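You operate a simulated robot arm through the tools that you are given. There is no shell and no other tool.

You are at the controls of a simulated robot arm. One attempt, no reset.

## Task
Warm the steel jug's water and wet the dye powder with it.
Fine: on hot plate four at one till the green lamp, then dial to zero; pour to the 150 mark of the small glass beaker, hardly any lumps; jug back on its spot. Set down upright: steel jug.

The check looks at the end state, three seconds after you hand in, the way a careful person would. Anything else that was tipped, shoved, dropped, spilled or broken makes it a failure.

## Robot
A 7-joint arm with a two-finger parallel gripper, fixed in place. Base frame: the origin is at the foot of the arm, x ahead of it, y to its left, z up. Readings come in m, degrees, newtons and seconds.
With the tool pointing down near the work surface it reaches from about 0.1 to 0.64 m from the base axis. Its first joint turns from -66.0 to 66.0 degrees. Payload 1.57 kg.
The tool frame sits at the grasp point between the pads (the TCP): z along the fingers, y along the line on which they close. The tips reach 0.03 m beyond it. The gripper opens to 0.08 m. The fingers are 0.017 m wide and 0.012 m thick; the gripper's body (0.04 by 0.082 m) begins 0.08 m behind the TCP.
Orientation is that of the tool frame in the base frame, as a unit quaternion [w, x, y, z]. With the fingers straight down and closing along the base's y, the tool's x points along the base's -x, its y along +y and its z along -z.

## Interface
- The arm moves only by the tool jog_arm. Its argument "motion" is a list of rows, each a list of 7 numbers: the shift along the tool's x, y, z in m, then the turn, a rotation vector about the tool's x, y, z in degrees, then the opening, from 0 (shut) to 1 (fully open). In form: [[dx, dy, dz, wx, wy, wz, hand], ...]. A call has 1 to 20 rows; each row is the pose to reach, as a shift and turn from the pose commanded when the call began, along the tool's axes at that moment. Rows are played at 5 a second. More than 0.05 m and 8.6 degrees between two rows, or a gripper value outside its range, and nothing of the call is played. Where a pose cannot be reached the arm comes as near as it can. A force on the tool above 40 N (or 10 N above the force at the start of the call, whichever is more), or a blocked arm, ends the call early, and 0.2 s more pass. The fingers move at their own pace (about 0.072 m/s each) and stop on an object; they squeeze with about 28 N. The grip force told is the motor's: it shows also when the fingers shut on nothing. Time passes only in rows, and 0.2 s behind the last, so rows that repeat a pose let the fingers close. The reply holds the time, the measured pose of the TCP, the force on the tool along the base axes, the opening and the grip force, in the units named above and with some noise, with the torque about the TCP (base axes, N m) and any sound that the robot's microphone picked up.
- Cameras (640 x 400 px; columns grow to the right, rows downward): "scene" is fixed at [0.0716, 0.4452, 1.4261]; the picture's right is [-0.59, -0.81, 0.00], its down [-0.44, 0.32, -0.84] and it looks along [0.68, -0.49, -0.54] (base axes); focal length 326 px, centre (320, 200). "wrist" rides on the gripper at [0.072, -0.007, -0.122] in the tool frame; the picture's right is [0.09, 1.00, 0.00], its down [-0.84, 0.08, -0.54] and it looks along [-0.54, 0.05, 0.84] (tool axes); focal length 238 px, centre (320, 200). There is no depth. A picture from a camera that has moved, and an enlarged one, comes with that camera's place and axes in the base frame and with its lens.
- grab_frame(camera): a new picture of that camera. The clock stands still meanwhile.
- close_up(camera, box): a new picture of the part [left, top, right, bottom] of that camera's present view, enlarged. The clock stands still meanwhile.
- finish_job(): hands the job in; it is judged then, once.

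Nothing tells you positions but the pictures and the camera data. Unless the task says otherwise, let go and move clear before handing in.

The tools are called as name(argument=value, ...) on one line, values as JSON. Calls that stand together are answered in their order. jog_arm: Moves the arm, as the interface text tells. Its arguments: {"type":"object","properties":{"motion":{"type":"array","items":{"type":"array","items":{"type":"number"}}}},"required":["motion"]} The other tools are called the same way: grab_frame (camera) takes a picture; close_up (camera, box) takes an enlarged picture of a part of a camera's view; finish_job () hands the job in.

At the start:

```text
time_s: 0.0
tool_pos: [0.2969, 0.1138, 1.2549]
tcp_rot: [0.001, 0.0, 1.0, 0.001]
wrist_force: [-0.2, 0.1, -0.4]
torque: [-0.03, 0.02, -0.03]
width: 0.08
grasp_force: 0.2
```

scene: 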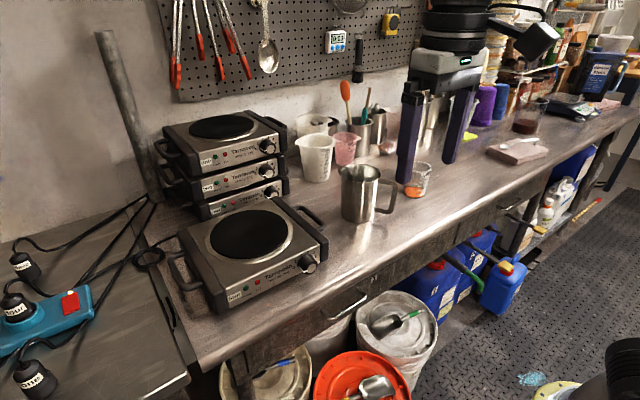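
wrist: 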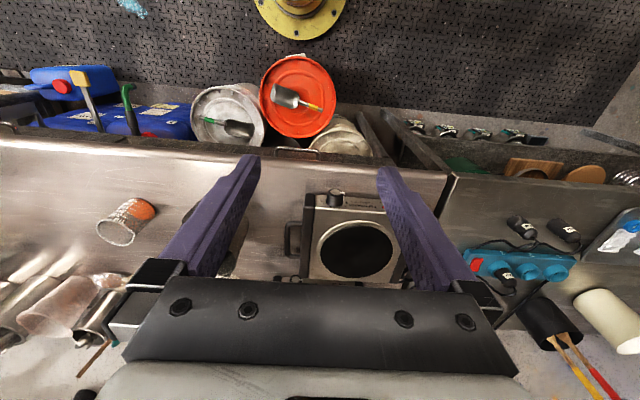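

I see a bench with a single hot plate in front, a stack of three hot plates, a steel jug and a small glass beaker with orange powder. I'll look closer at labels, plugs and dials before moving.

close_up(camera="scene", box=[140, 90, 340, 215])

close_up(camera="scene", box=[160, 190, 340, 302])

close_up(camera="scene", box=[320, 140, 460, 228])

close_up(camera="scene", box=[0, 230, 180, 400])

close_up(camera="wrist", box=[440, 180, 640, 305])

close_up(camera="wrist", box=[60, 160, 460, 310])

```text
3.20 times, centred on (240, 152) of scene
camera zoom: at [0.0716, 0.4452, 1.4261], right [-0.59, -0.81, 0.0], down [-0.44, 0.32, -0.84], along [0.68, -0.49, -0.54], focal length 1042 px, centre (576, 352)
```

zoom: 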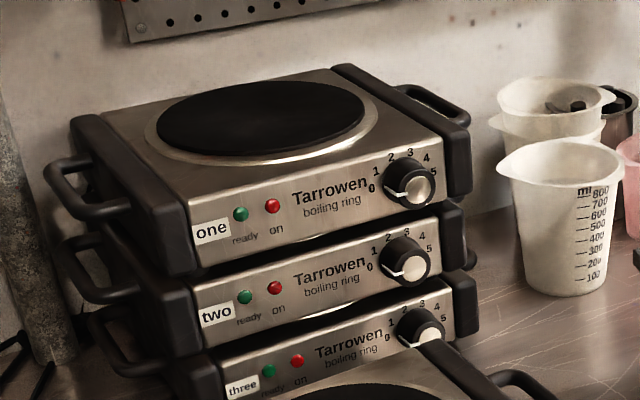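

```text
3.56 times, centred on (250, 246) of scene
camera zoom: at [0.0716, 0.4452, 1.4261], right [-0.59, -0.81, 0.0], down [-0.44, 0.32, -0.84], along [0.68, -0.49, -0.54], focal length 1157 px, centre (569, 36)
```

zoom: 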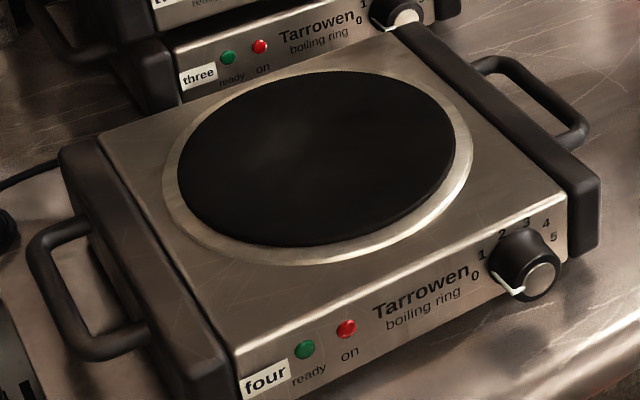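

```text
4.55 times, centred on (390, 184) of scene
camera zoom: at [0.0716, 0.4452, 1.4261], right [-0.59, -0.81, 0.0], down [-0.44, 0.32, -0.84], along [0.68, -0.49, -0.54], focal length 1479 px, centre (2, 273)
```

zoom: 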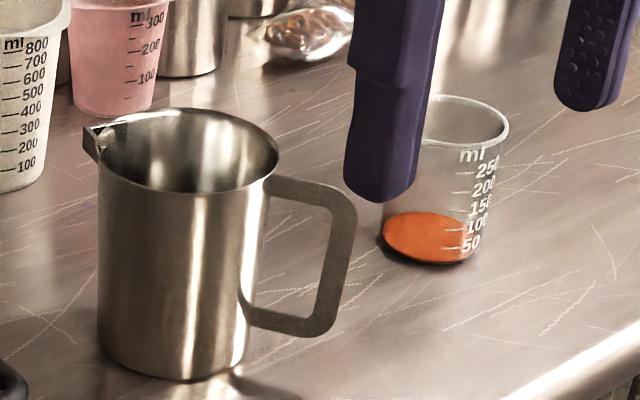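

```text
2.35 times, centred on (90, 315) of scene
camera zoom: at [0.0716, 0.4452, 1.4261], right [-0.59, -0.81, 0.0], down [-0.44, 0.32, -0.84], along [0.68, -0.49, -0.54], focal length 766 px, centre (861, -71)
```

zoom: 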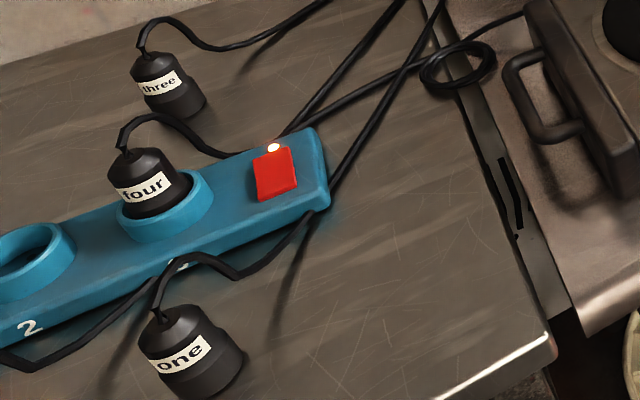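

```text
3.20 times, centred on (540, 242) of wrist
camera zoom: at [0.2245, 0.1062, 1.3767], right [-0.09, 1.0, 0.0], down [0.84, 0.08, 0.54], along [0.54, 0.05, -0.84], focal length 763 px, centre (-384, 64)
```

zoom: 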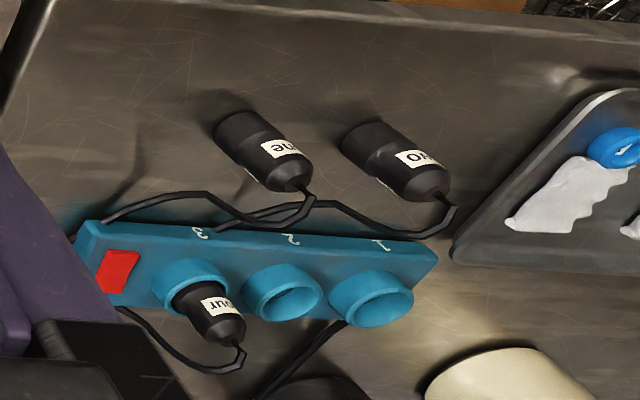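

```text
1.60 times, centred on (260, 235) of wrist
camera zoom: at [0.2245, 0.1062, 1.3767], right [-0.09, 1.0, 0.0], down [0.84, 0.08, 0.54], along [0.54, 0.05, -0.84], focal length 381 px, centre (416, 144)
```

zoom: 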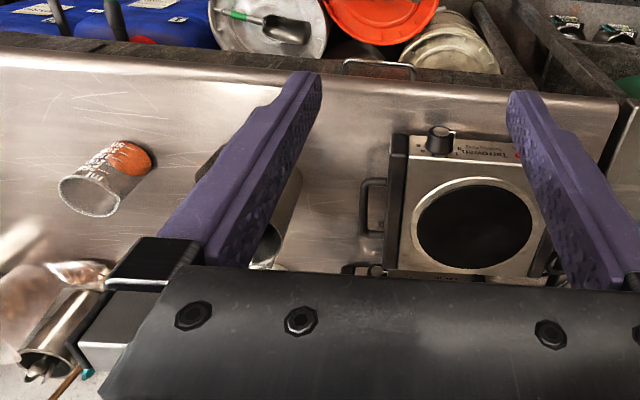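

The bench top is around z≈0.88. Plate four (plugged in, dial at 0) is near (0.63, 0.23), the jug near (0.63, -0.09) with its handle toward the robot's right, and the beaker near (0.615, -0.31). I'll move the hand sideways and lower it a bit to get wrist views of the jug and beaker.

jog_arm(motion=[[0, -0.04, 0.01, 0, 0, 0, 1], [0, -0.08, 0.02, 0, 0, 0, 1], [0, -0.12, 0.03, 0, 0, 0, 1], [0, -0.16, 0.04, 0, 0, 0, 1], [0, -0.2, 0.05, 0, 0, 0, 1], [0, -0.24, 0.06, 0, 0, 0, 1], [0, -0.26, 0.07, 0, 0, 0, 1], [0, -0.27, 0.07, 0, 0, 0, 1]])

grab_frame(camera="wrist")

grab_frame(camera="scene")

```text
time_s: 1.8
tool_pos: [0.2926, -0.1555, 1.1852]
tcp_rot: [-0.001, 0.0, 1.0, 0.0]
wrist_force: [0.2, -0.3, 0.0]
torque: [0.01, 0.03, 0.01]
width: 0.08
grasp_force: 0.0
```

```text
taken
camera wrist: at [0.2215, -0.1636, 1.3076], right [-0.09, 1.0, 0.0], down [0.84, 0.08, 0.54], along [0.54, 0.05, -0.84], focal length 238 px, centre (320, 200)
```

wrist: 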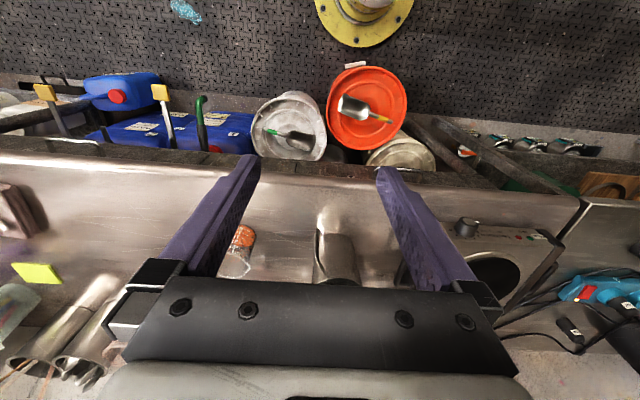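

```text
taken
```

scene: 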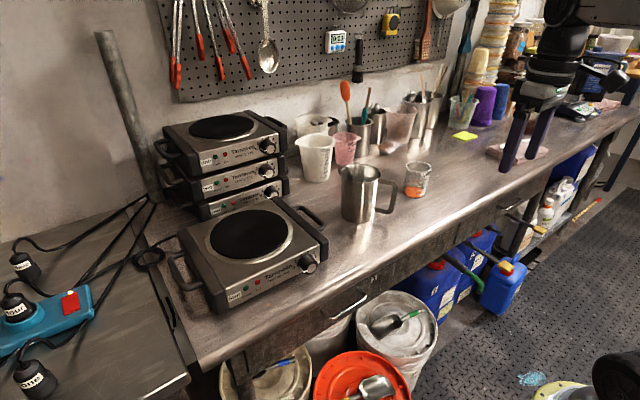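

The view is clear now, so I'll zoom in on the jug, handle, beaker and dial from both cameras.

close_up(camera="wrist", box=[200, 190, 400, 290])

close_up(camera="wrist", box=[420, 190, 580, 310])

close_up(camera="scene", box=[330, 150, 440, 230])

close_up(camera="scene", box=[270, 230, 340, 290])

```text
3.20 times, centred on (300, 240) of wrist
camera zoom: at [0.2215, -0.1636, 1.3076], right [-0.09, 1.0, 0.0], down [0.84, 0.08, 0.54], along [0.54, 0.05, -0.84], focal length 763 px, centre (384, 72)
```

zoom: 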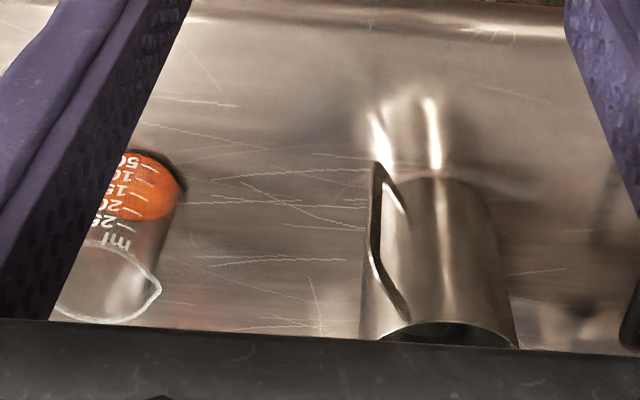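

```text
3.33 times, centred on (500, 250) of wrist
camera zoom: at [0.2215, -0.1636, 1.3076], right [-0.09, 1.0, 0.0], down [0.84, 0.08, 0.54], along [0.54, 0.05, -0.84], focal length 794 px, centre (-280, 33)
```

zoom: 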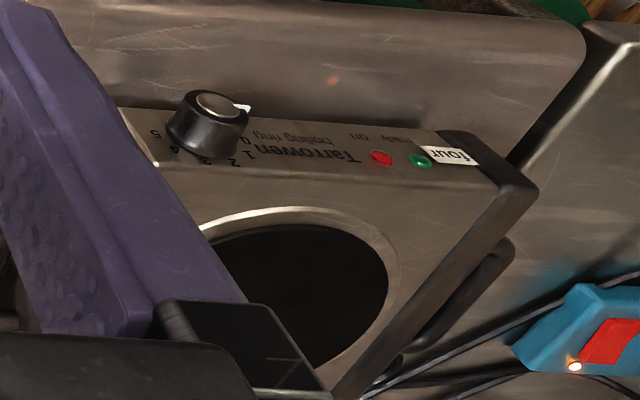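

```text
5.00 times, centred on (385, 190) of scene
camera zoom: at [0.0716, 0.4452, 1.4261], right [-0.59, -0.81, 0.0], down [-0.44, 0.32, -0.84], along [0.68, -0.49, -0.54], focal length 1627 px, centre (-5, 250)
```

zoom: 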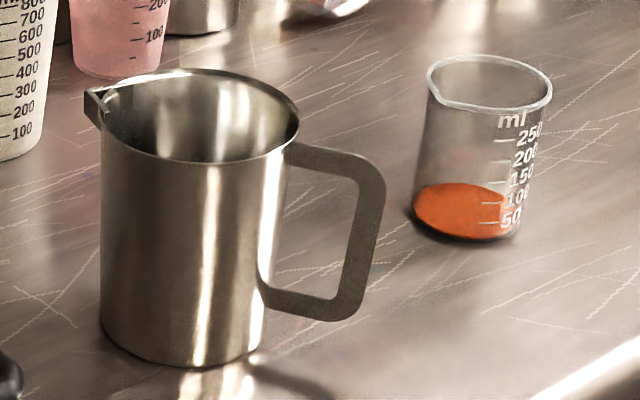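

```text
6.67 times, centred on (305, 260) of scene
camera zoom: at [0.0716, 0.4452, 1.4261], right [-0.59, -0.81, 0.0], down [-0.44, 0.32, -0.84], along [0.68, -0.49, -0.54], focal length 2170 px, centre (420, -200)
```

zoom: 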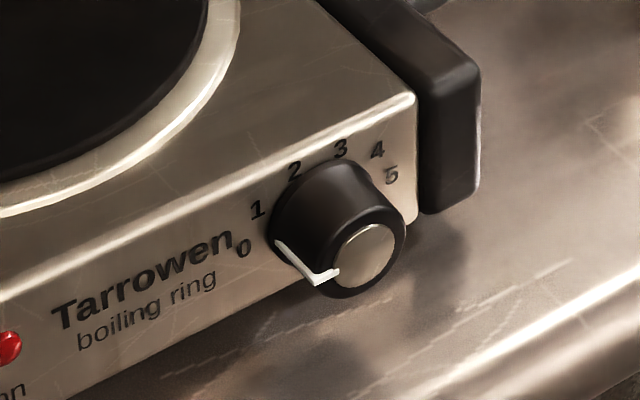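

The handle is a flat plate in a vertical plane. Its outer upright is near (0.545, -0.137), z≈0.92–1.00, and it points away from the spout. I'll yaw the tool to line up with the handle and pitch it toward horizontal in free space to see what the arm can do.

jog_arm(motion=[[-0.015, -0.013, 0.007, 0, 0, -7.4, 1], [-0.035, -0.026, 0.014, 0, 0, -14.8, 1], [-0.055, -0.039, 0.021, 0, 0, -22.2, 1], [-0.07, -0.052, 0.028, 0, 0, -29.6, 1], [-0.087, -0.065, 0.035, 0, 0, -37, 1], [-0.087, -0.065, 0.035, 0, 0, -37, 1]])

jog_arm(motion=[[0, 0, 0, 0, -8, 0, 1], [0, 0, 0, 0, -16, 0, 1], [0, 0, 0, 0, -24, 0, 1], [0, 0, 0, 0, -32, 0, 1], [0, 0, 0, 0, -40, 0, 1], [0, 0, 0, 0, -48, 0, 1], [0, 0, 0, 0, -56, 0, 1], [0, 0, 0, 0, -60, 0, 1], [0, 0, 0, 0, -60, 0, 1]])

grab_frame(camera="wrist")

grab_frame(camera="scene")

```text
time_s: 3.2
tool_pos: [0.3835, -0.2209, 1.1494]
tcp_rot: [0.0, -0.319, 0.948, -0.001]
wrist_force: [-1.0, 0.0, -0.1]
torque: [-0.02, 0.03, -0.03]
width: 0.0801
grasp_force: 0.1
```

```text
time_s: 5.2
tool_pos: [0.3824, -0.2211, 1.1493]
tcp_rot: [0.474, -0.275, 0.821, 0.159]
wrist_force: [0.8, -0.5, 0.5]
torque: [0.01, -0.01, 0.02]
width: 0.0797
grasp_force: 0.0
```

```text
taken
camera wrist: at [0.2738, -0.3128, 1.1486], right [-0.64, 0.77, -0.08], down [-0.09, 0.03, 1.0], along [0.77, 0.64, 0.05], focal length 238 px, centre (320, 200)
```

wrist: 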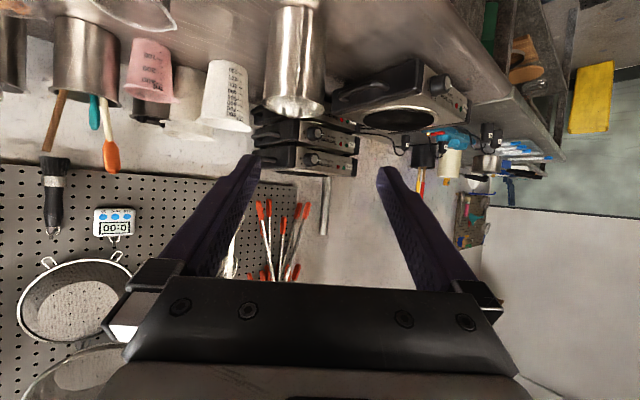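

```text
taken
```

scene: 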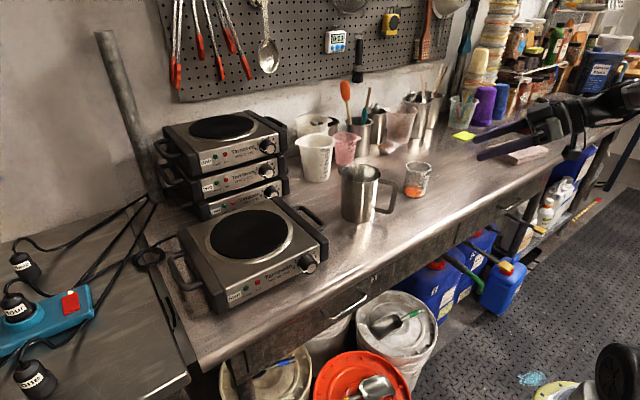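

The arm reaches this pose easily. In this upside-down view the jug is at the top centre, so I'll zoom in to see how the handle lines up.

close_up(camera="wrist", box=[230, 0, 390, 130])

close_up(camera="wrist", box=[330, 50, 490, 150])

```text
3.08 times, centred on (310, 65) of wrist
camera zoom: at [0.2738, -0.3128, 1.1486], right [-0.64, 0.77, -0.08], down [-0.09, 0.03, 1.0], along [0.77, 0.64, 0.05], focal length 733 px, centre (351, 615)
```

zoom: 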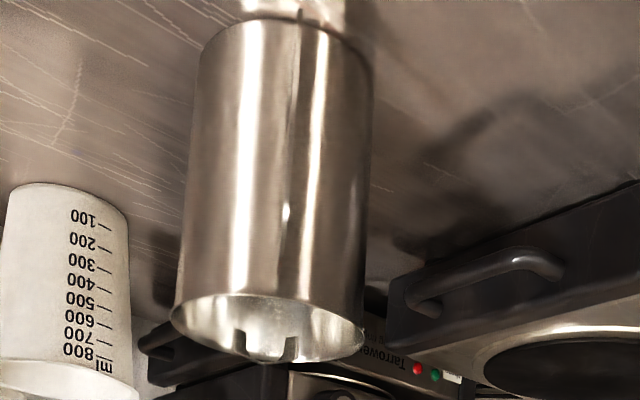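

```text
4.00 times, centred on (410, 100) of wrist
camera zoom: at [0.2738, -0.3128, 1.1486], right [-0.64, 0.77, -0.08], down [-0.09, 0.03, 1.0], along [0.77, 0.64, 0.05], focal length 953 px, centre (-40, 600)
```

zoom: 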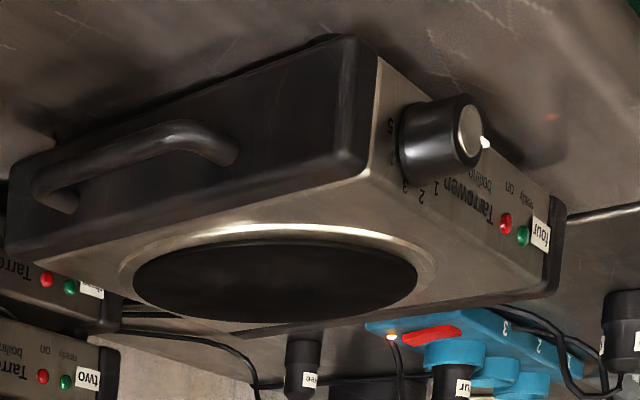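

close_up(camera="wrist", box=[265, 0, 335, 44])

close_up(camera="wrist", box=[255, 60, 345, 120])

```text
9.09 times, centred on (300, 22) of wrist
camera zoom: at [0.2738, -0.3128, 1.1486], right [-0.64, 0.77, -0.08], down [-0.09, 0.03, 1.0], along [0.77, 0.64, 0.05], focal length 2167 px, centre (502, 1818)
```

zoom: 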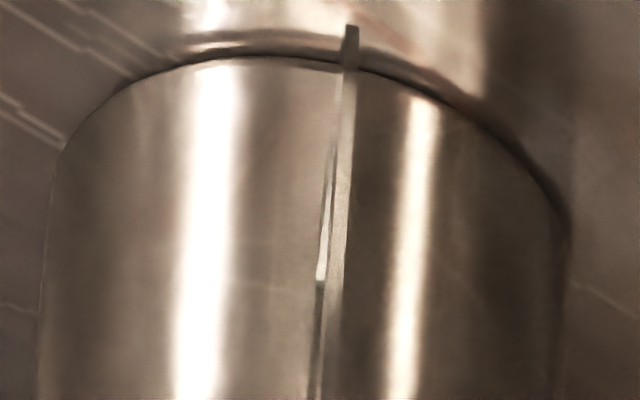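

```text
6.67 times, centred on (300, 90) of wrist
camera zoom: at [0.2738, -0.3128, 1.1486], right [-0.64, 0.77, -0.08], down [-0.09, 0.03, 1.0], along [0.77, 0.64, 0.05], focal length 1589 px, centre (453, 933)
```

zoom: 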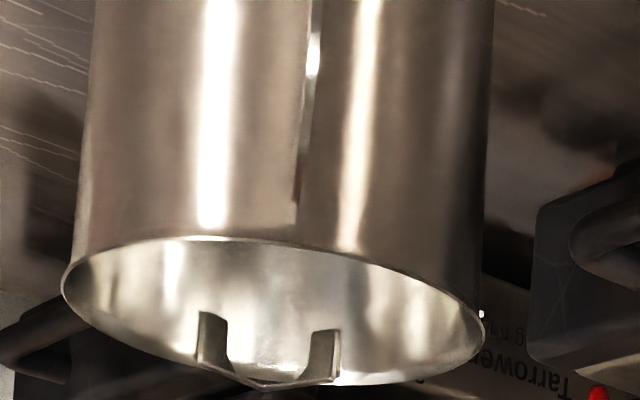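

The handle is a thin plate seen edge-on from here. Next I'll go to a pre-grasp pose behind the handle, with the tool pitched about 15° below horizontal, so I can line up by eye.

jog_arm(motion=[[0.0133, -0.006, 0.025, 0, -3, 0, 1], [0.0266, -0.012, 0.05, 0, -6, 0, 1], [0.04, -0.018, 0.075, 0, -9, 0, 1], [0.0532, -0.024, 0.1, 0, -12, 0, 1], [0.0665, -0.0302, 0.1249, 0, -15, 0, 1], [0.0665, -0.0302, 0.1249, 0, -15, 0, 1]])

grab_frame(camera="wrist")

grab_frame(camera="scene")

close_up(camera="wrist", box=[240, 60, 400, 220])

close_up(camera="scene", box=[330, 130, 490, 230])

```text
time_s: 6.6
tool_pos: [0.4627, -0.2014, 1.0294]
tcp_rot: [0.577, -0.252, 0.753, 0.193]
wrist_force: [0.7, 0.1, -0.9]
torque: [-0.02, -0.03, 0.01]
width: 0.0799
grasp_force: 0.1
```

```text
taken
camera wrist: at [0.3568, -0.2891, 0.9906], right [-0.62, 0.78, -0.09], down [-0.29, -0.12, 0.95], along [0.73, 0.61, 0.3], focal length 238 px, centre (320, 200)
```

wrist: 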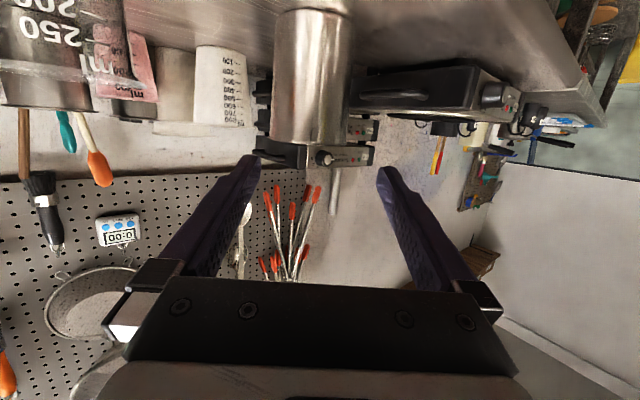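

```text
taken
```

scene: 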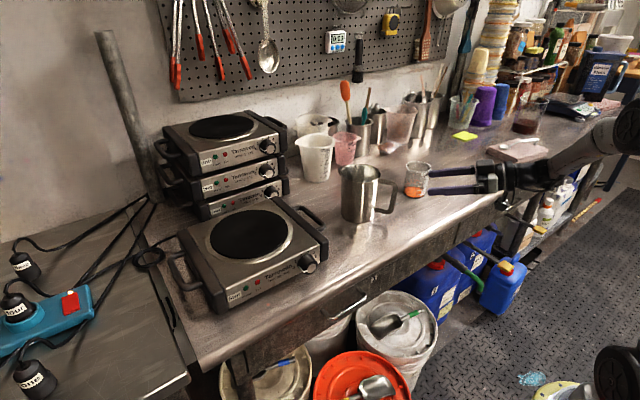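

```text
2.50 times, centred on (320, 140) of wrist
camera zoom: at [0.3568, -0.2891, 0.9906], right [-0.62, 0.78, -0.09], down [-0.29, -0.12, 0.95], along [0.73, 0.61, 0.3], focal length 596 px, centre (320, 350)
```

zoom: 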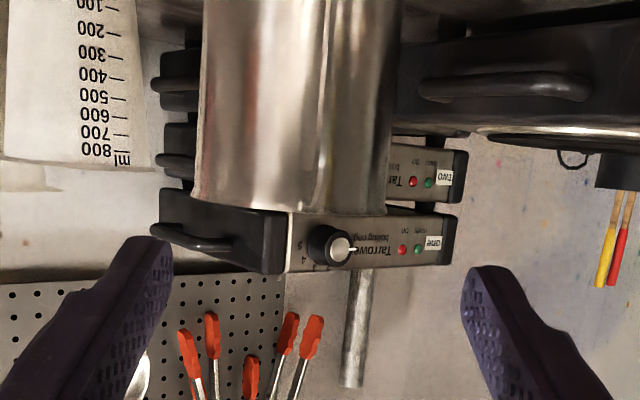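

```text
4.00 times, centred on (410, 180) of scene
camera zoom: at [0.0716, 0.4452, 1.4261], right [-0.59, -0.81, 0.0], down [-0.44, 0.32, -0.84], along [0.68, -0.49, -0.54], focal length 1302 px, centre (-40, 280)
```

zoom: 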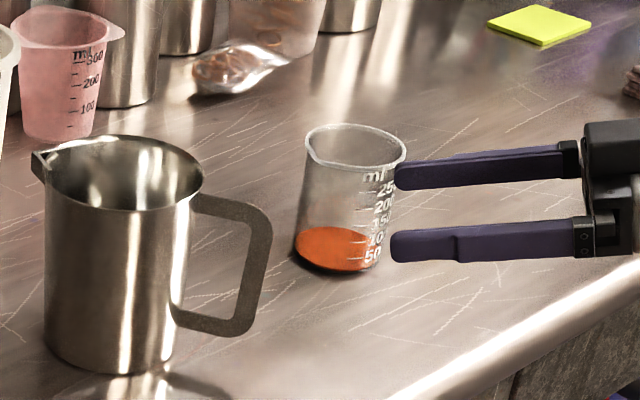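

The handle plane points about 28.5° in azimuth, with the jug axis near (0.632, -0.092). I'll correct the yaw by about -8.5° and move in to just short of the handle.

jog_arm(motion=[[0.0036, 0.0027, 0.0192, 2.74, 0, 0.73, 1], [0.0072, 0.0054, 0.0384, 5.47, 0, 1.47, 1], [0.0108, 0.0081, 0.0577, 8.21, 0, 2.2, 1], [0.0108, 0.0081, 0.0577, 8.21, 0, 2.2, 1]])

grab_frame(camera="wrist")

close_up(camera="scene", box=[330, 130, 490, 230])

close_up(camera="wrist", box=[220, 60, 420, 210])

```text
time_s: 7.6
tool_pos: [0.4983, -0.163, 1.0041]
tcp_rot: [0.591, -0.194, 0.769, 0.149]
wrist_force: [0.6, 0.6, 1.1]
torque: [-0.03, 0.02, 0.01]
width: 0.0799
grasp_force: 0.0
```

```text
taken
camera wrist: at [0.3825, -0.2343, 0.9654], right [-0.5, 0.86, -0.09], down [-0.31, -0.08, 0.95], along [0.81, 0.5, 0.3], focal length 238 px, centre (320, 200)
```

wrist: 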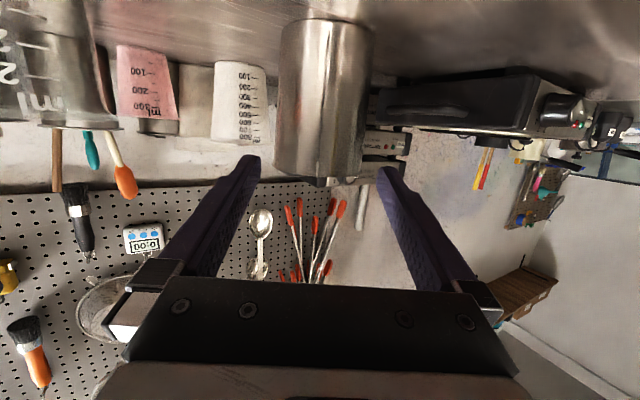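

```text
4.00 times, centred on (410, 180) of scene
camera zoom: at [0.0716, 0.4452, 1.4261], right [-0.59, -0.81, 0.0], down [-0.44, 0.32, -0.84], along [0.68, -0.49, -0.54], focal length 1302 px, centre (-40, 280)
```

zoom: 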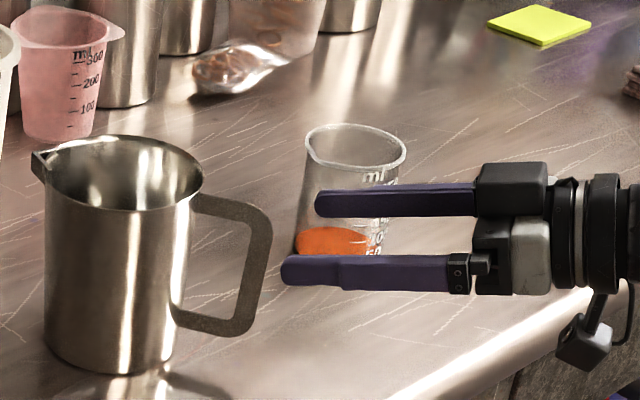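

```text
2.67 times, centred on (320, 135) of wrist
camera zoom: at [0.3825, -0.2343, 0.9654], right [-0.5, 0.86, -0.09], down [-0.31, -0.08, 0.95], along [0.81, 0.5, 0.3], focal length 636 px, centre (320, 373)
```

zoom: 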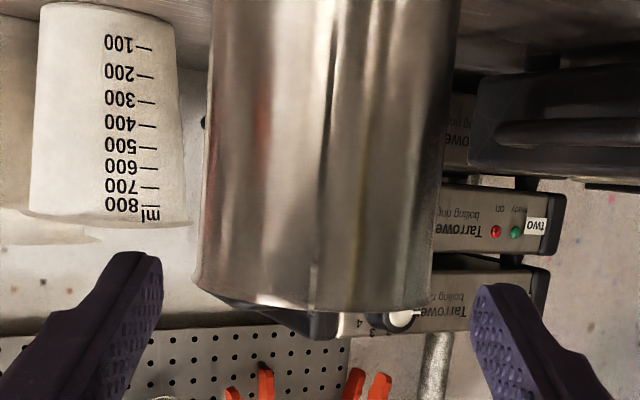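

close_up(camera="wrist", box=[270, 0, 380, 70])

close_up(camera="wrist", box=[280, 110, 370, 200])

```text
5.71 times, centred on (325, 35) of wrist
camera zoom: at [0.3825, -0.2343, 0.9654], right [-0.5, 0.86, -0.09], down [-0.31, -0.08, 0.95], along [0.81, 0.5, 0.3], focal length 1362 px, centre (291, 1143)
```

zoom: 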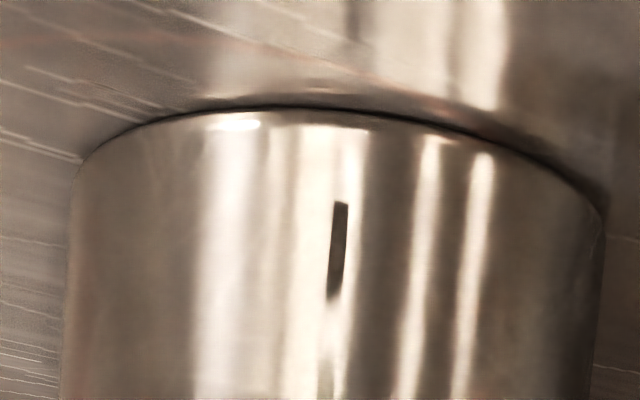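

```text
4.44 times, centred on (325, 155) of wrist
camera zoom: at [0.3825, -0.2343, 0.9654], right [-0.5, 0.86, -0.09], down [-0.31, -0.08, 0.95], along [0.81, 0.5, 0.3], focal length 1059 px, centre (298, 400)
```

zoom: 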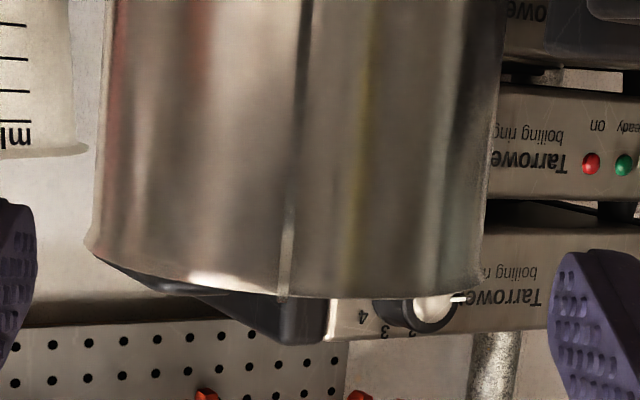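

The handle is now seen edge-on and centred between the fingers. I'll advance about 6 cm so the pads straddle its top strap, then check before closing.

jog_arm(motion=[[-0.005, -0.0007, 0.02, 0, 0, 0, 1], [-0.01, -0.0014, 0.04, 0, 0, 0, 1], [-0.0148, -0.002, 0.0592, 0, 0, 0, 1], [-0.0148, -0.002, 0.0592, 0, 0, 0, 1]])

close_up(camera="scene", box=[330, 130, 490, 230])

close_up(camera="wrist", box=[220, 60, 420, 210])

```text
time_s: 8.6
tool_pos: [0.5541, -0.1349, 1.0031]
tcp_rot: [0.59, -0.195, 0.769, 0.15]
wrist_force: [-0.7, -0.2, -0.6]
torque: [0.03, -0.01, 0.04]
width: 0.0801
grasp_force: 0.1
```

```text
4.00 times, centred on (410, 180) of scene
camera zoom: at [0.0716, 0.4452, 1.4261], right [-0.59, -0.81, 0.0], down [-0.44, 0.32, -0.84], along [0.68, -0.49, -0.54], focal length 1302 px, centre (-40, 280)
```

zoom: 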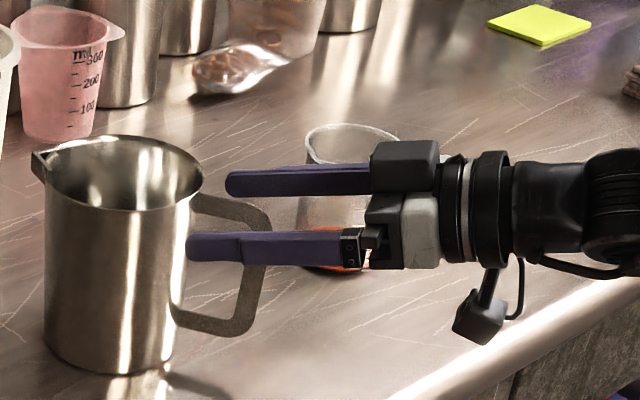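

```text
2.67 times, centred on (320, 135) of wrist
camera zoom: at [0.4372, -0.2068, 0.965], right [-0.5, 0.86, -0.09], down [-0.31, -0.08, 0.95], along [0.81, 0.5, 0.3], focal length 636 px, centre (320, 373)
```

zoom: 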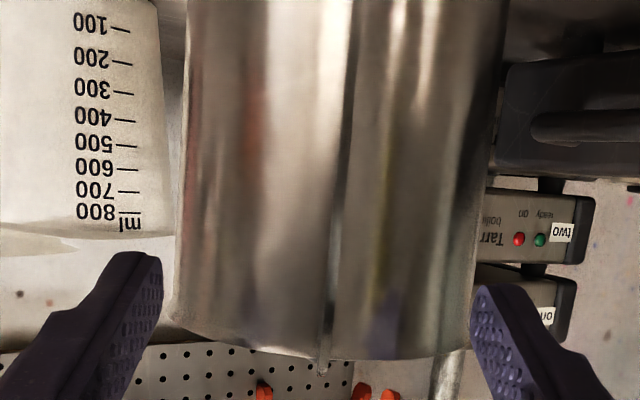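

The pads straddle the handle's upper strap, centred on it. I'll close the gripper now.

jog_arm(motion=[[0, 0, 0, 0, 0, 0, 0.5], [0, 0, 0, 0, 0, 0, 0.2], [0, 0, 0, 0, 0, 0, 0], [0, 0, 0, 0, 0, 0, 0], [0, 0, 0, 0, 0, 0, 0], [0, 0, 0, 0, 0, 0, 0]])

close_up(camera="scene", box=[330, 130, 490, 230])

close_up(camera="wrist", box=[220, 60, 420, 210])

```text
time_s: 10.0
tool_pos: [0.5539, -0.1346, 1.0032]
tcp_rot: [0.59, -0.195, 0.769, 0.149]
wrist_force: [0.0, 2.9, -0.5]
torque: [0.03, -0.02, 0.19]
width: 0.0138
grasp_force: 28.2
```

```text
4.00 times, centred on (410, 180) of scene
camera zoom: at [0.0716, 0.4453, 1.4261], right [-0.59, -0.81, 0.0], down [-0.44, 0.32, -0.84], along [0.68, -0.49, -0.54], focal length 1302 px, centre (-40, 280)
```

zoom: 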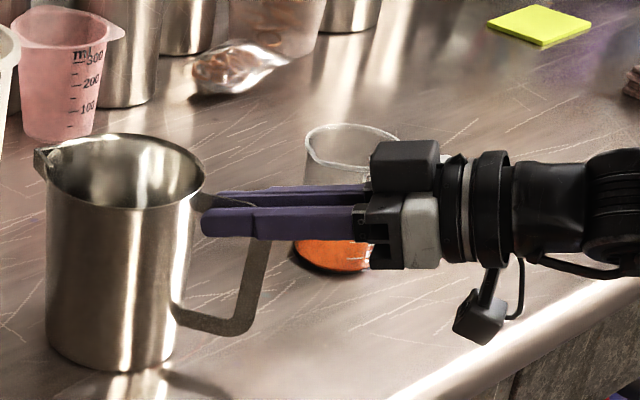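

```text
2.67 times, centred on (320, 135) of wrist
camera zoom: at [0.4371, -0.2068, 0.9652], right [-0.5, 0.86, -0.09], down [-0.31, -0.08, 0.95], along [0.81, 0.5, 0.3], focal length 636 px, centre (320, 373)
```

zoom: 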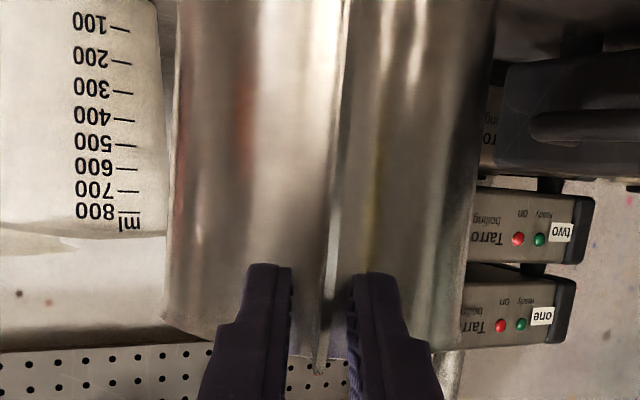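

The grip holds at 28 N. I'll lift gently by 2 cm and check for slip or tilt.

jog_arm(motion=[[-0.0048, 0, -0.0013, 0, 0, 0, 0], [-0.0097, 0, -0.0026, 0, 0, 0, 0], [-0.0145, 0, -0.0039, 0, 0, 0, 0], [-0.0193, 0, -0.0052, 0, 0, 0, 0], [-0.0193, 0, -0.0052, 0, 0, 0, 0], [-0.0193, 0, -0.0052, 0, 0, 0, 0]])

close_up(camera="scene", box=[330, 130, 490, 230])

close_up(camera="wrist", box=[220, 60, 420, 210])

```text
time_s: 11.4
tool_pos: [0.5532, -0.1344, 1.0239]
tcp_rot: [0.59, -0.195, 0.769, 0.149]
wrist_force: [0.8, 0.1, -7.8]
torque: [-0.29, 0.54, 0.01]
width: 0.014
grasp_force: 27.8
```

```text
4.00 times, centred on (410, 180) of scene
camera zoom: at [0.0717, 0.4452, 1.4261], right [-0.59, -0.81, 0.0], down [-0.44, 0.32, -0.84], along [0.68, -0.49, -0.55], focal length 1302 px, centre (-40, 280)
```

zoom: 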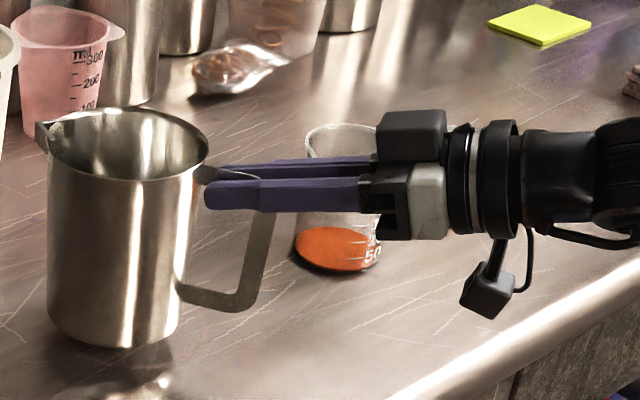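

```text
2.67 times, centred on (320, 135) of wrist
camera zoom: at [0.4368, -0.2066, 0.9856], right [-0.5, 0.86, -0.09], down [-0.31, -0.08, 0.95], along [0.81, 0.5, 0.3], focal length 636 px, centre (320, 373)
```

zoom: 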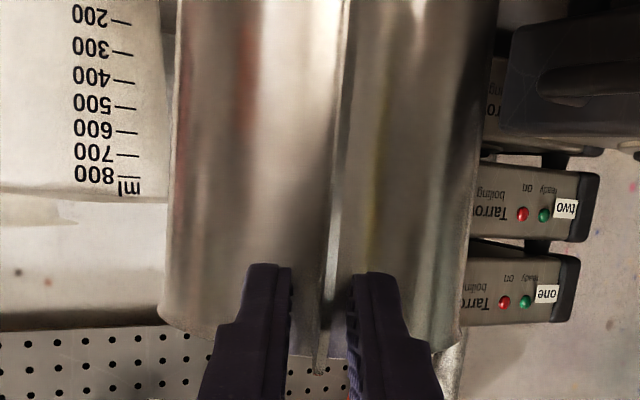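

The jug lifts level, total weight about 7.8 N. Next I'll raise it and carry it gently over hot plate four, whose disc centre I put at about (0.637, 0.235), top z≈0.955.

jog_arm(motion=[[-0.0087, 0, -0.0023, 0, 0, 0, 0], [-0.0304, 0, -0.0082, 0, 0, 0, 0], [-0.0565, 0, -0.0151, 0, 0, 0, 0], [-0.0782, 0, -0.021, 0, 0, 0, 0], [-0.0869, 0, -0.0233, 0, 0, 0, 0], [-0.0882, 0.0085, -0.0186, 0, 0, 0, 0], [-0.0911, 0.0285, -0.0077, 0, 0, 0, 0], [-0.0953, 0.0569, 0.0079, 0, 0, 0, 0], [-0.0994, 0.0854, 0.0234, 0, 0, 0, 0], [-0.1036, 0.1138, 0.039, 0, 0, 0, 0], [-0.1078, 0.1423, 0.0546, 0, 0, 0, 0], [-0.112, 0.1707, 0.0702, 0, 0, 0, 0], [-0.1162, 0.1992, 0.0858, 0, 0, 0, 0], [-0.1203, 0.2276, 0.1013, 0, 0, 0, 0], [-0.1245, 0.2561, 0.1169, 0, 0, 0, 0], [-0.1274, 0.276, 0.1278, 0, 0, 0, 0], [-0.1287, 0.2845, 0.1325, 0, 0, 0, 0], [-0.1287, 0.2845, 0.1325, 0, 0, 0, 0]])

grab_frame(camera="scene")

close_up(camera="scene", box=[160, 120, 360, 300])

grab_frame(camera="wrist")

```text
time_s: 15.2
tool_pos: [0.5583, 0.1928, 1.1125]
tcp_rot: [0.59, -0.196, 0.769, 0.151]
wrist_force: [-0.1, -0.5, -6.8]
torque: [-0.26, 0.56, -0.01]
width: 0.014
grasp_force: 27.9
```

```text
taken
```

scene: 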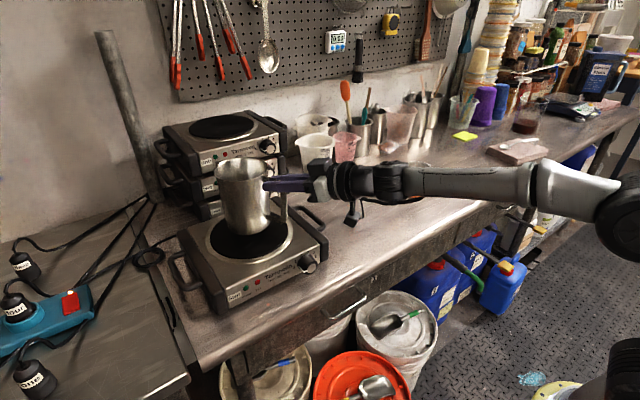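

```text
2.22 times, centred on (260, 210) of scene
camera zoom: at [0.0717, 0.4452, 1.4261], right [-0.59, -0.81, 0.0], down [-0.44, 0.32, -0.84], along [0.68, -0.49, -0.55], focal length 723 px, centre (453, 178)
```

zoom: 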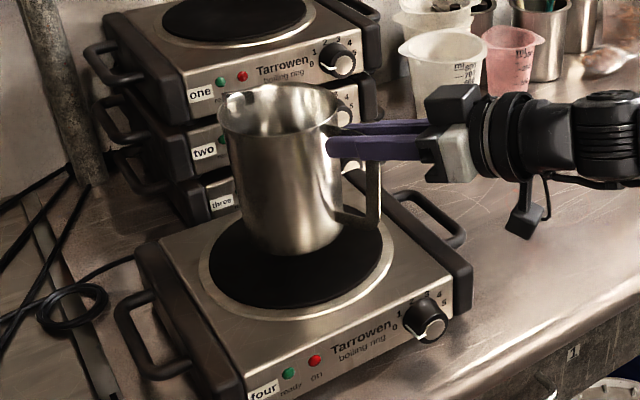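

```text
taken
camera wrist: at [0.4421, 0.12, 1.0744], right [-0.5, 0.86, -0.09], down [-0.31, -0.08, 0.95], along [0.81, 0.5, 0.3], focal length 238 px, centre (320, 200)
```

wrist: 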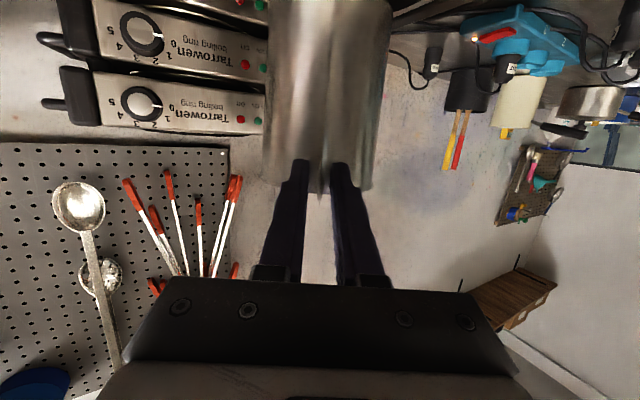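

The jug base is centred over the disc to within about 5 mm. I'll lower it most of the way, then creep down while watching the force.

jog_arm(motion=[[0.0097, 0, 0.0026, 0, 0, 0, 0], [0.0193, 0, 0.0052, 0, 0, 0, 0], [0.0251, 0, 0.0067, 0, 0, 0, 0], [0.028, 0, 0.0075, 0, 0, 0, 0], [0.028, 0, 0.0075, 0, 0, 0, 0]])

close_up(camera="scene", box=[180, 150, 320, 290])

```text
time_s: 16.4
tool_pos: [0.5592, 0.1922, 1.0854]
tcp_rot: [0.59, -0.196, 0.769, 0.15]
wrist_force: [0.7, -0.7, -5.7]
torque: [-0.32, 0.43, -0.05]
width: 0.014
grasp_force: 28.4
```

```text
2.86 times, centred on (250, 220) of scene
camera zoom: at [0.0717, 0.4452, 1.4261], right [-0.59, -0.81, 0.0], down [-0.44, 0.32, -0.84], along [0.68, -0.49, -0.55], focal length 930 px, centre (520, 143)
```

zoom: 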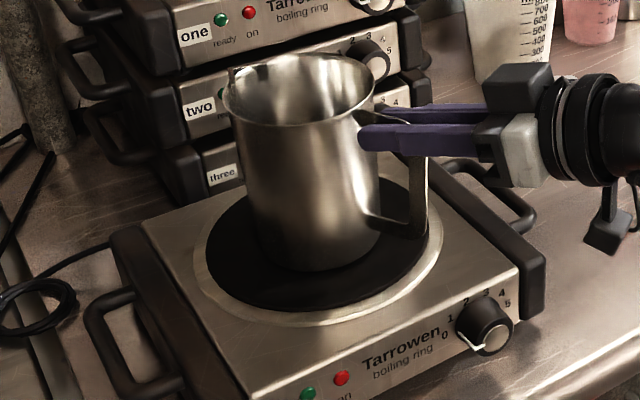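

Some weight is already coming off, so the base seems to be touching. I'll creep down in small steps.

jog_arm(motion=[[0.001, 0, 0.0003, 0, 0, 0, 0], [0.0019, 0, 0.0005, 0, 0, 0, 0], [0.0019, 0, 0.0005, 0, 0, 0, 0]])

```text
time_s: 17.2
tool_pos: [0.5593, 0.1924, 1.084]
tcp_rot: [0.591, -0.195, 0.768, 0.15]
wrist_force: [-4.0, -4.8, 1.3]
torque: [-0.35, 0.66, -0.01]
width: 0.014
grasp_force: 28.3
```

The plate is carrying the jug now. I'll ease up a hair and open the gripper in place.

jog_arm(motion=[[-0.001, 0, -0.0003, 0, 0, 0, 0], [-0.001, 0, -0.0003, 0, 0, 0, 0.25], [-0.001, 0, -0.0003, 0, 0, 0, 0.5], [-0.001, 0, -0.0003, 0, 0, 0, 0.8], [-0.001, 0, -0.0003, 0, 0, 0, 0.8], [-0.001, 0, -0.0003, 0, 0, 0, 0.8]])

close_up(camera="scene", box=[180, 150, 320, 290])

close_up(camera="wrist", box=[220, 0, 420, 210])

```text
time_s: 18.6
tool_pos: [0.558, 0.1939, 1.0843]
tcp_rot: [0.591, -0.195, 0.768, 0.15]
wrist_force: [0.5, -0.3, -0.3]
torque: [0.01, 0.01, -0.01]
width: 0.0639
grasp_force: 0.1
```

```text
2.86 times, centred on (250, 220) of scene
camera zoom: at [0.0716, 0.4452, 1.4261], right [-0.59, -0.81, 0.0], down [-0.44, 0.32, -0.84], along [0.68, -0.49, -0.54], focal length 930 px, centre (520, 143)
```

zoom: 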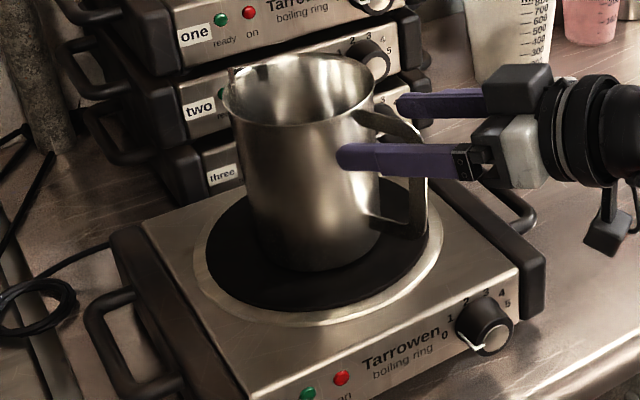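

```text
1.90 times, centred on (320, 105) of wrist
camera zoom: at [0.4426, 0.1206, 1.0457], right [-0.5, 0.86, -0.09], down [-0.31, -0.08, 0.95], along [0.81, 0.5, 0.3], focal length 454 px, centre (320, 381)
```

zoom: 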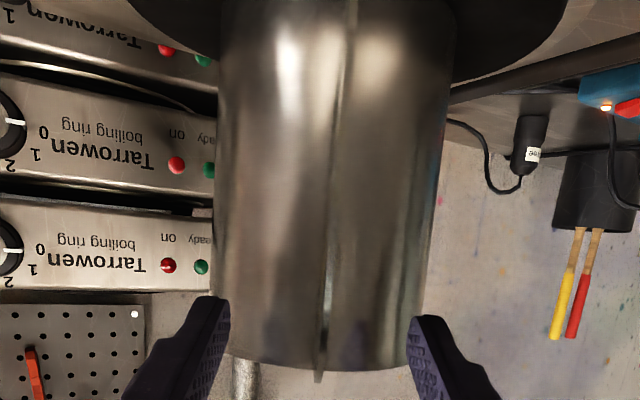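

The jug stands upright on plate four. Now I'll back off from the handle, square the tool to the front panel, and head for the dial, which sits near (0.49, 0.166, 0.925).

jog_arm(motion=[[0.0078, 0, -0.029, 0, 0, 0, 0.8], [0.0155, 0, -0.058, 0, 0, 0, 0.8], [0.0233, 0, -0.0869, 0, 0, 0, 0.9], [0.0311, 0, -0.1159, 0, 0, 0, 1], [0.0311, 0, -0.1159, 0, 0, 0, 1]])

jog_arm(motion=[[0.0218, 0.0117, 0, 6.88, 0, 1.85, 1], [0.0436, 0.0235, 0, 13.77, 0, 3.69, 1], [0.0654, 0.0352, 0, 20.65, 0, 5.54, 1], [0.0872, 0.0469, -0.001, 27.53, 0, 7.38, 1], [0.0872, 0.0469, -0.001, 27.53, 0, 7.38, 1]])

grab_frame(camera="wrist")

grab_frame(camera="scene")

```text
time_s: 19.8
tool_pos: [0.4537, 0.1354, 1.0841]
tcp_rot: [0.59, -0.196, 0.769, 0.151]
wrist_force: [0.5, 0.5, 0.2]
torque: [-0.03, -0.01, 0.02]
width: 0.0802
grasp_force: 0.1
```

```text
time_s: 21.0
tool_pos: [0.4374, 0.0387, 1.0126]
tcp_rot: [0.605, -0.061, 0.792, 0.05]
wrist_force: [-0.5, -0.1, 0.1]
torque: [-0.03, 0.02, -0.02]
width: 0.0798
grasp_force: 0.1
out of reach, approached as far as the arm can: row 1, 2, 3, 4, 5
```

```text
taken
camera wrist: at [0.303, 0.01, 0.9757], right [-0.18, 0.98, -0.08], down [-0.31, 0.02, 0.95], along [0.93, 0.2, 0.3], focal length 238 px, centre (320, 200)
```

wrist: 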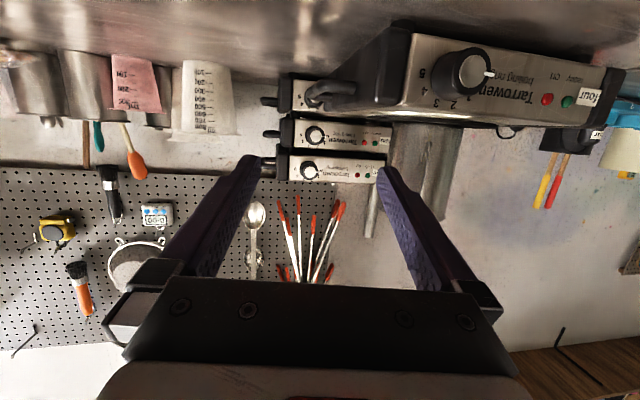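

```text
taken
```

scene: 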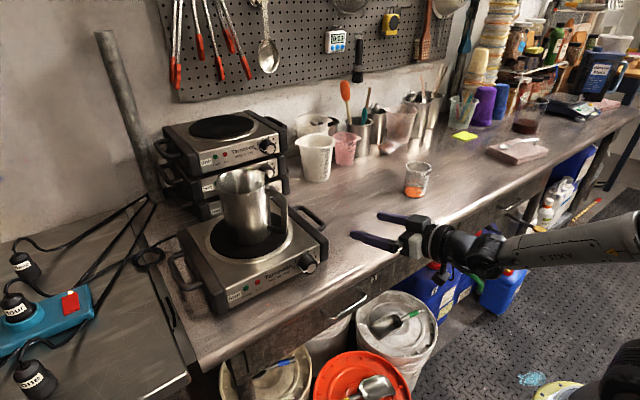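

That horizontal pose was too close to the base for the arm to fold into. I'll pitch the tool steeper, to about 60° below horizontal, so the wrist sits further out, and check where it ends up.

jog_arm(motion=[[0, 0, 0, 0, 7.5, 0, 1], [0, 0, 0, 0, 15, 0, 1], [0, 0, 0, 0, 22.5, 0, 1], [0, 0, 0, 0, 30, 0, 1], [0, 0, 0, 0, 37.5, 0, 1], [0, 0, 0, 0, 45, 0, 1], [0, 0, 0, 0, 45, 0, 1]])

grab_frame(camera="wrist")

```text
time_s: 22.6
tool_pos: [0.4343, 0.039, 1.0184]
tcp_rot: [0.255, -0.072, 0.964, 0.027]
wrist_force: [0.2, -0.8, 0.2]
torque: [0.04, 0.03, 0.05]
width: 0.0803
grasp_force: 0.1
out of reach, approached as far as the arm can: row 5, 6
```

```text
taken
camera wrist: at [0.3133, 0.0118, 1.0889], right [-0.23, 0.97, -0.03], down [0.44, 0.13, 0.89], along [0.87, 0.19, -0.46], focal length 238 px, centre (320, 200)
```

wrist: 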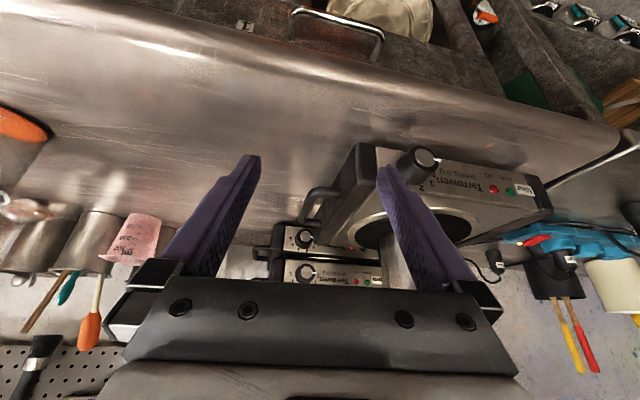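

The arm follows well from here. I'll go to a tool-down pose in front of and above the dial first, then adjust the pitch there.

jog_arm(motion=[[-0.0055, 0.0255, -0.0033, 0.63, 5.92, 1.67, 1], [-0.011, 0.051, -0.0067, 1.25, 11.83, 3.34, 1], [-0.0165, 0.0766, -0.01, 1.88, 17.75, 5.01, 1], [-0.022, 0.1021, -0.0134, 2.5, 23.66, 6.68, 1], [-0.0275, 0.1276, -0.0167, 3.13, 29.58, 8.35, 1], [-0.0275, 0.1276, -0.0167, 3.13, 29.58, 8.35, 1]])

grab_frame(camera="wrist")

grab_frame(camera="scene")

```text
time_s: 24.0
tool_pos: [0.4297, 0.1691, 1.0492]
tcp_rot: [0.001, -0.003, 1.0, -0.005]
wrist_force: [0.7, 0.6, 0.5]
torque: [0.02, -0.04, -0.03]
width: 0.0799
grasp_force: 0.1
```

```text
taken
camera wrist: at [0.358, 0.1615, 1.1715], right [-0.1, 1.0, -0.01], down [0.84, 0.09, 0.54], along [0.54, 0.04, -0.84], focal length 238 px, centre (320, 200)
```

wrist: 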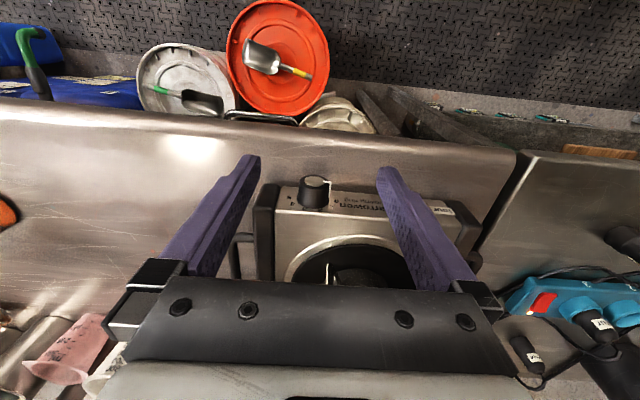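

```text
taken
```

scene: 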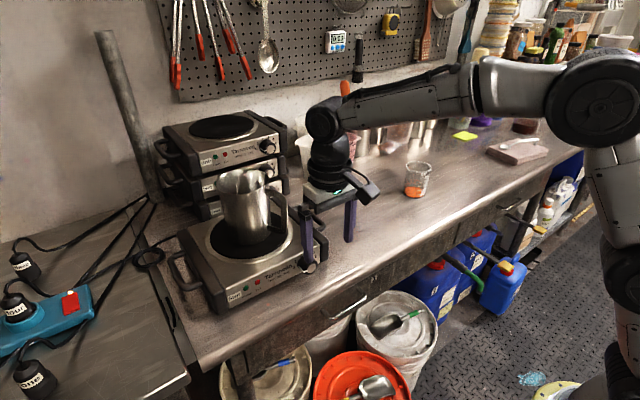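

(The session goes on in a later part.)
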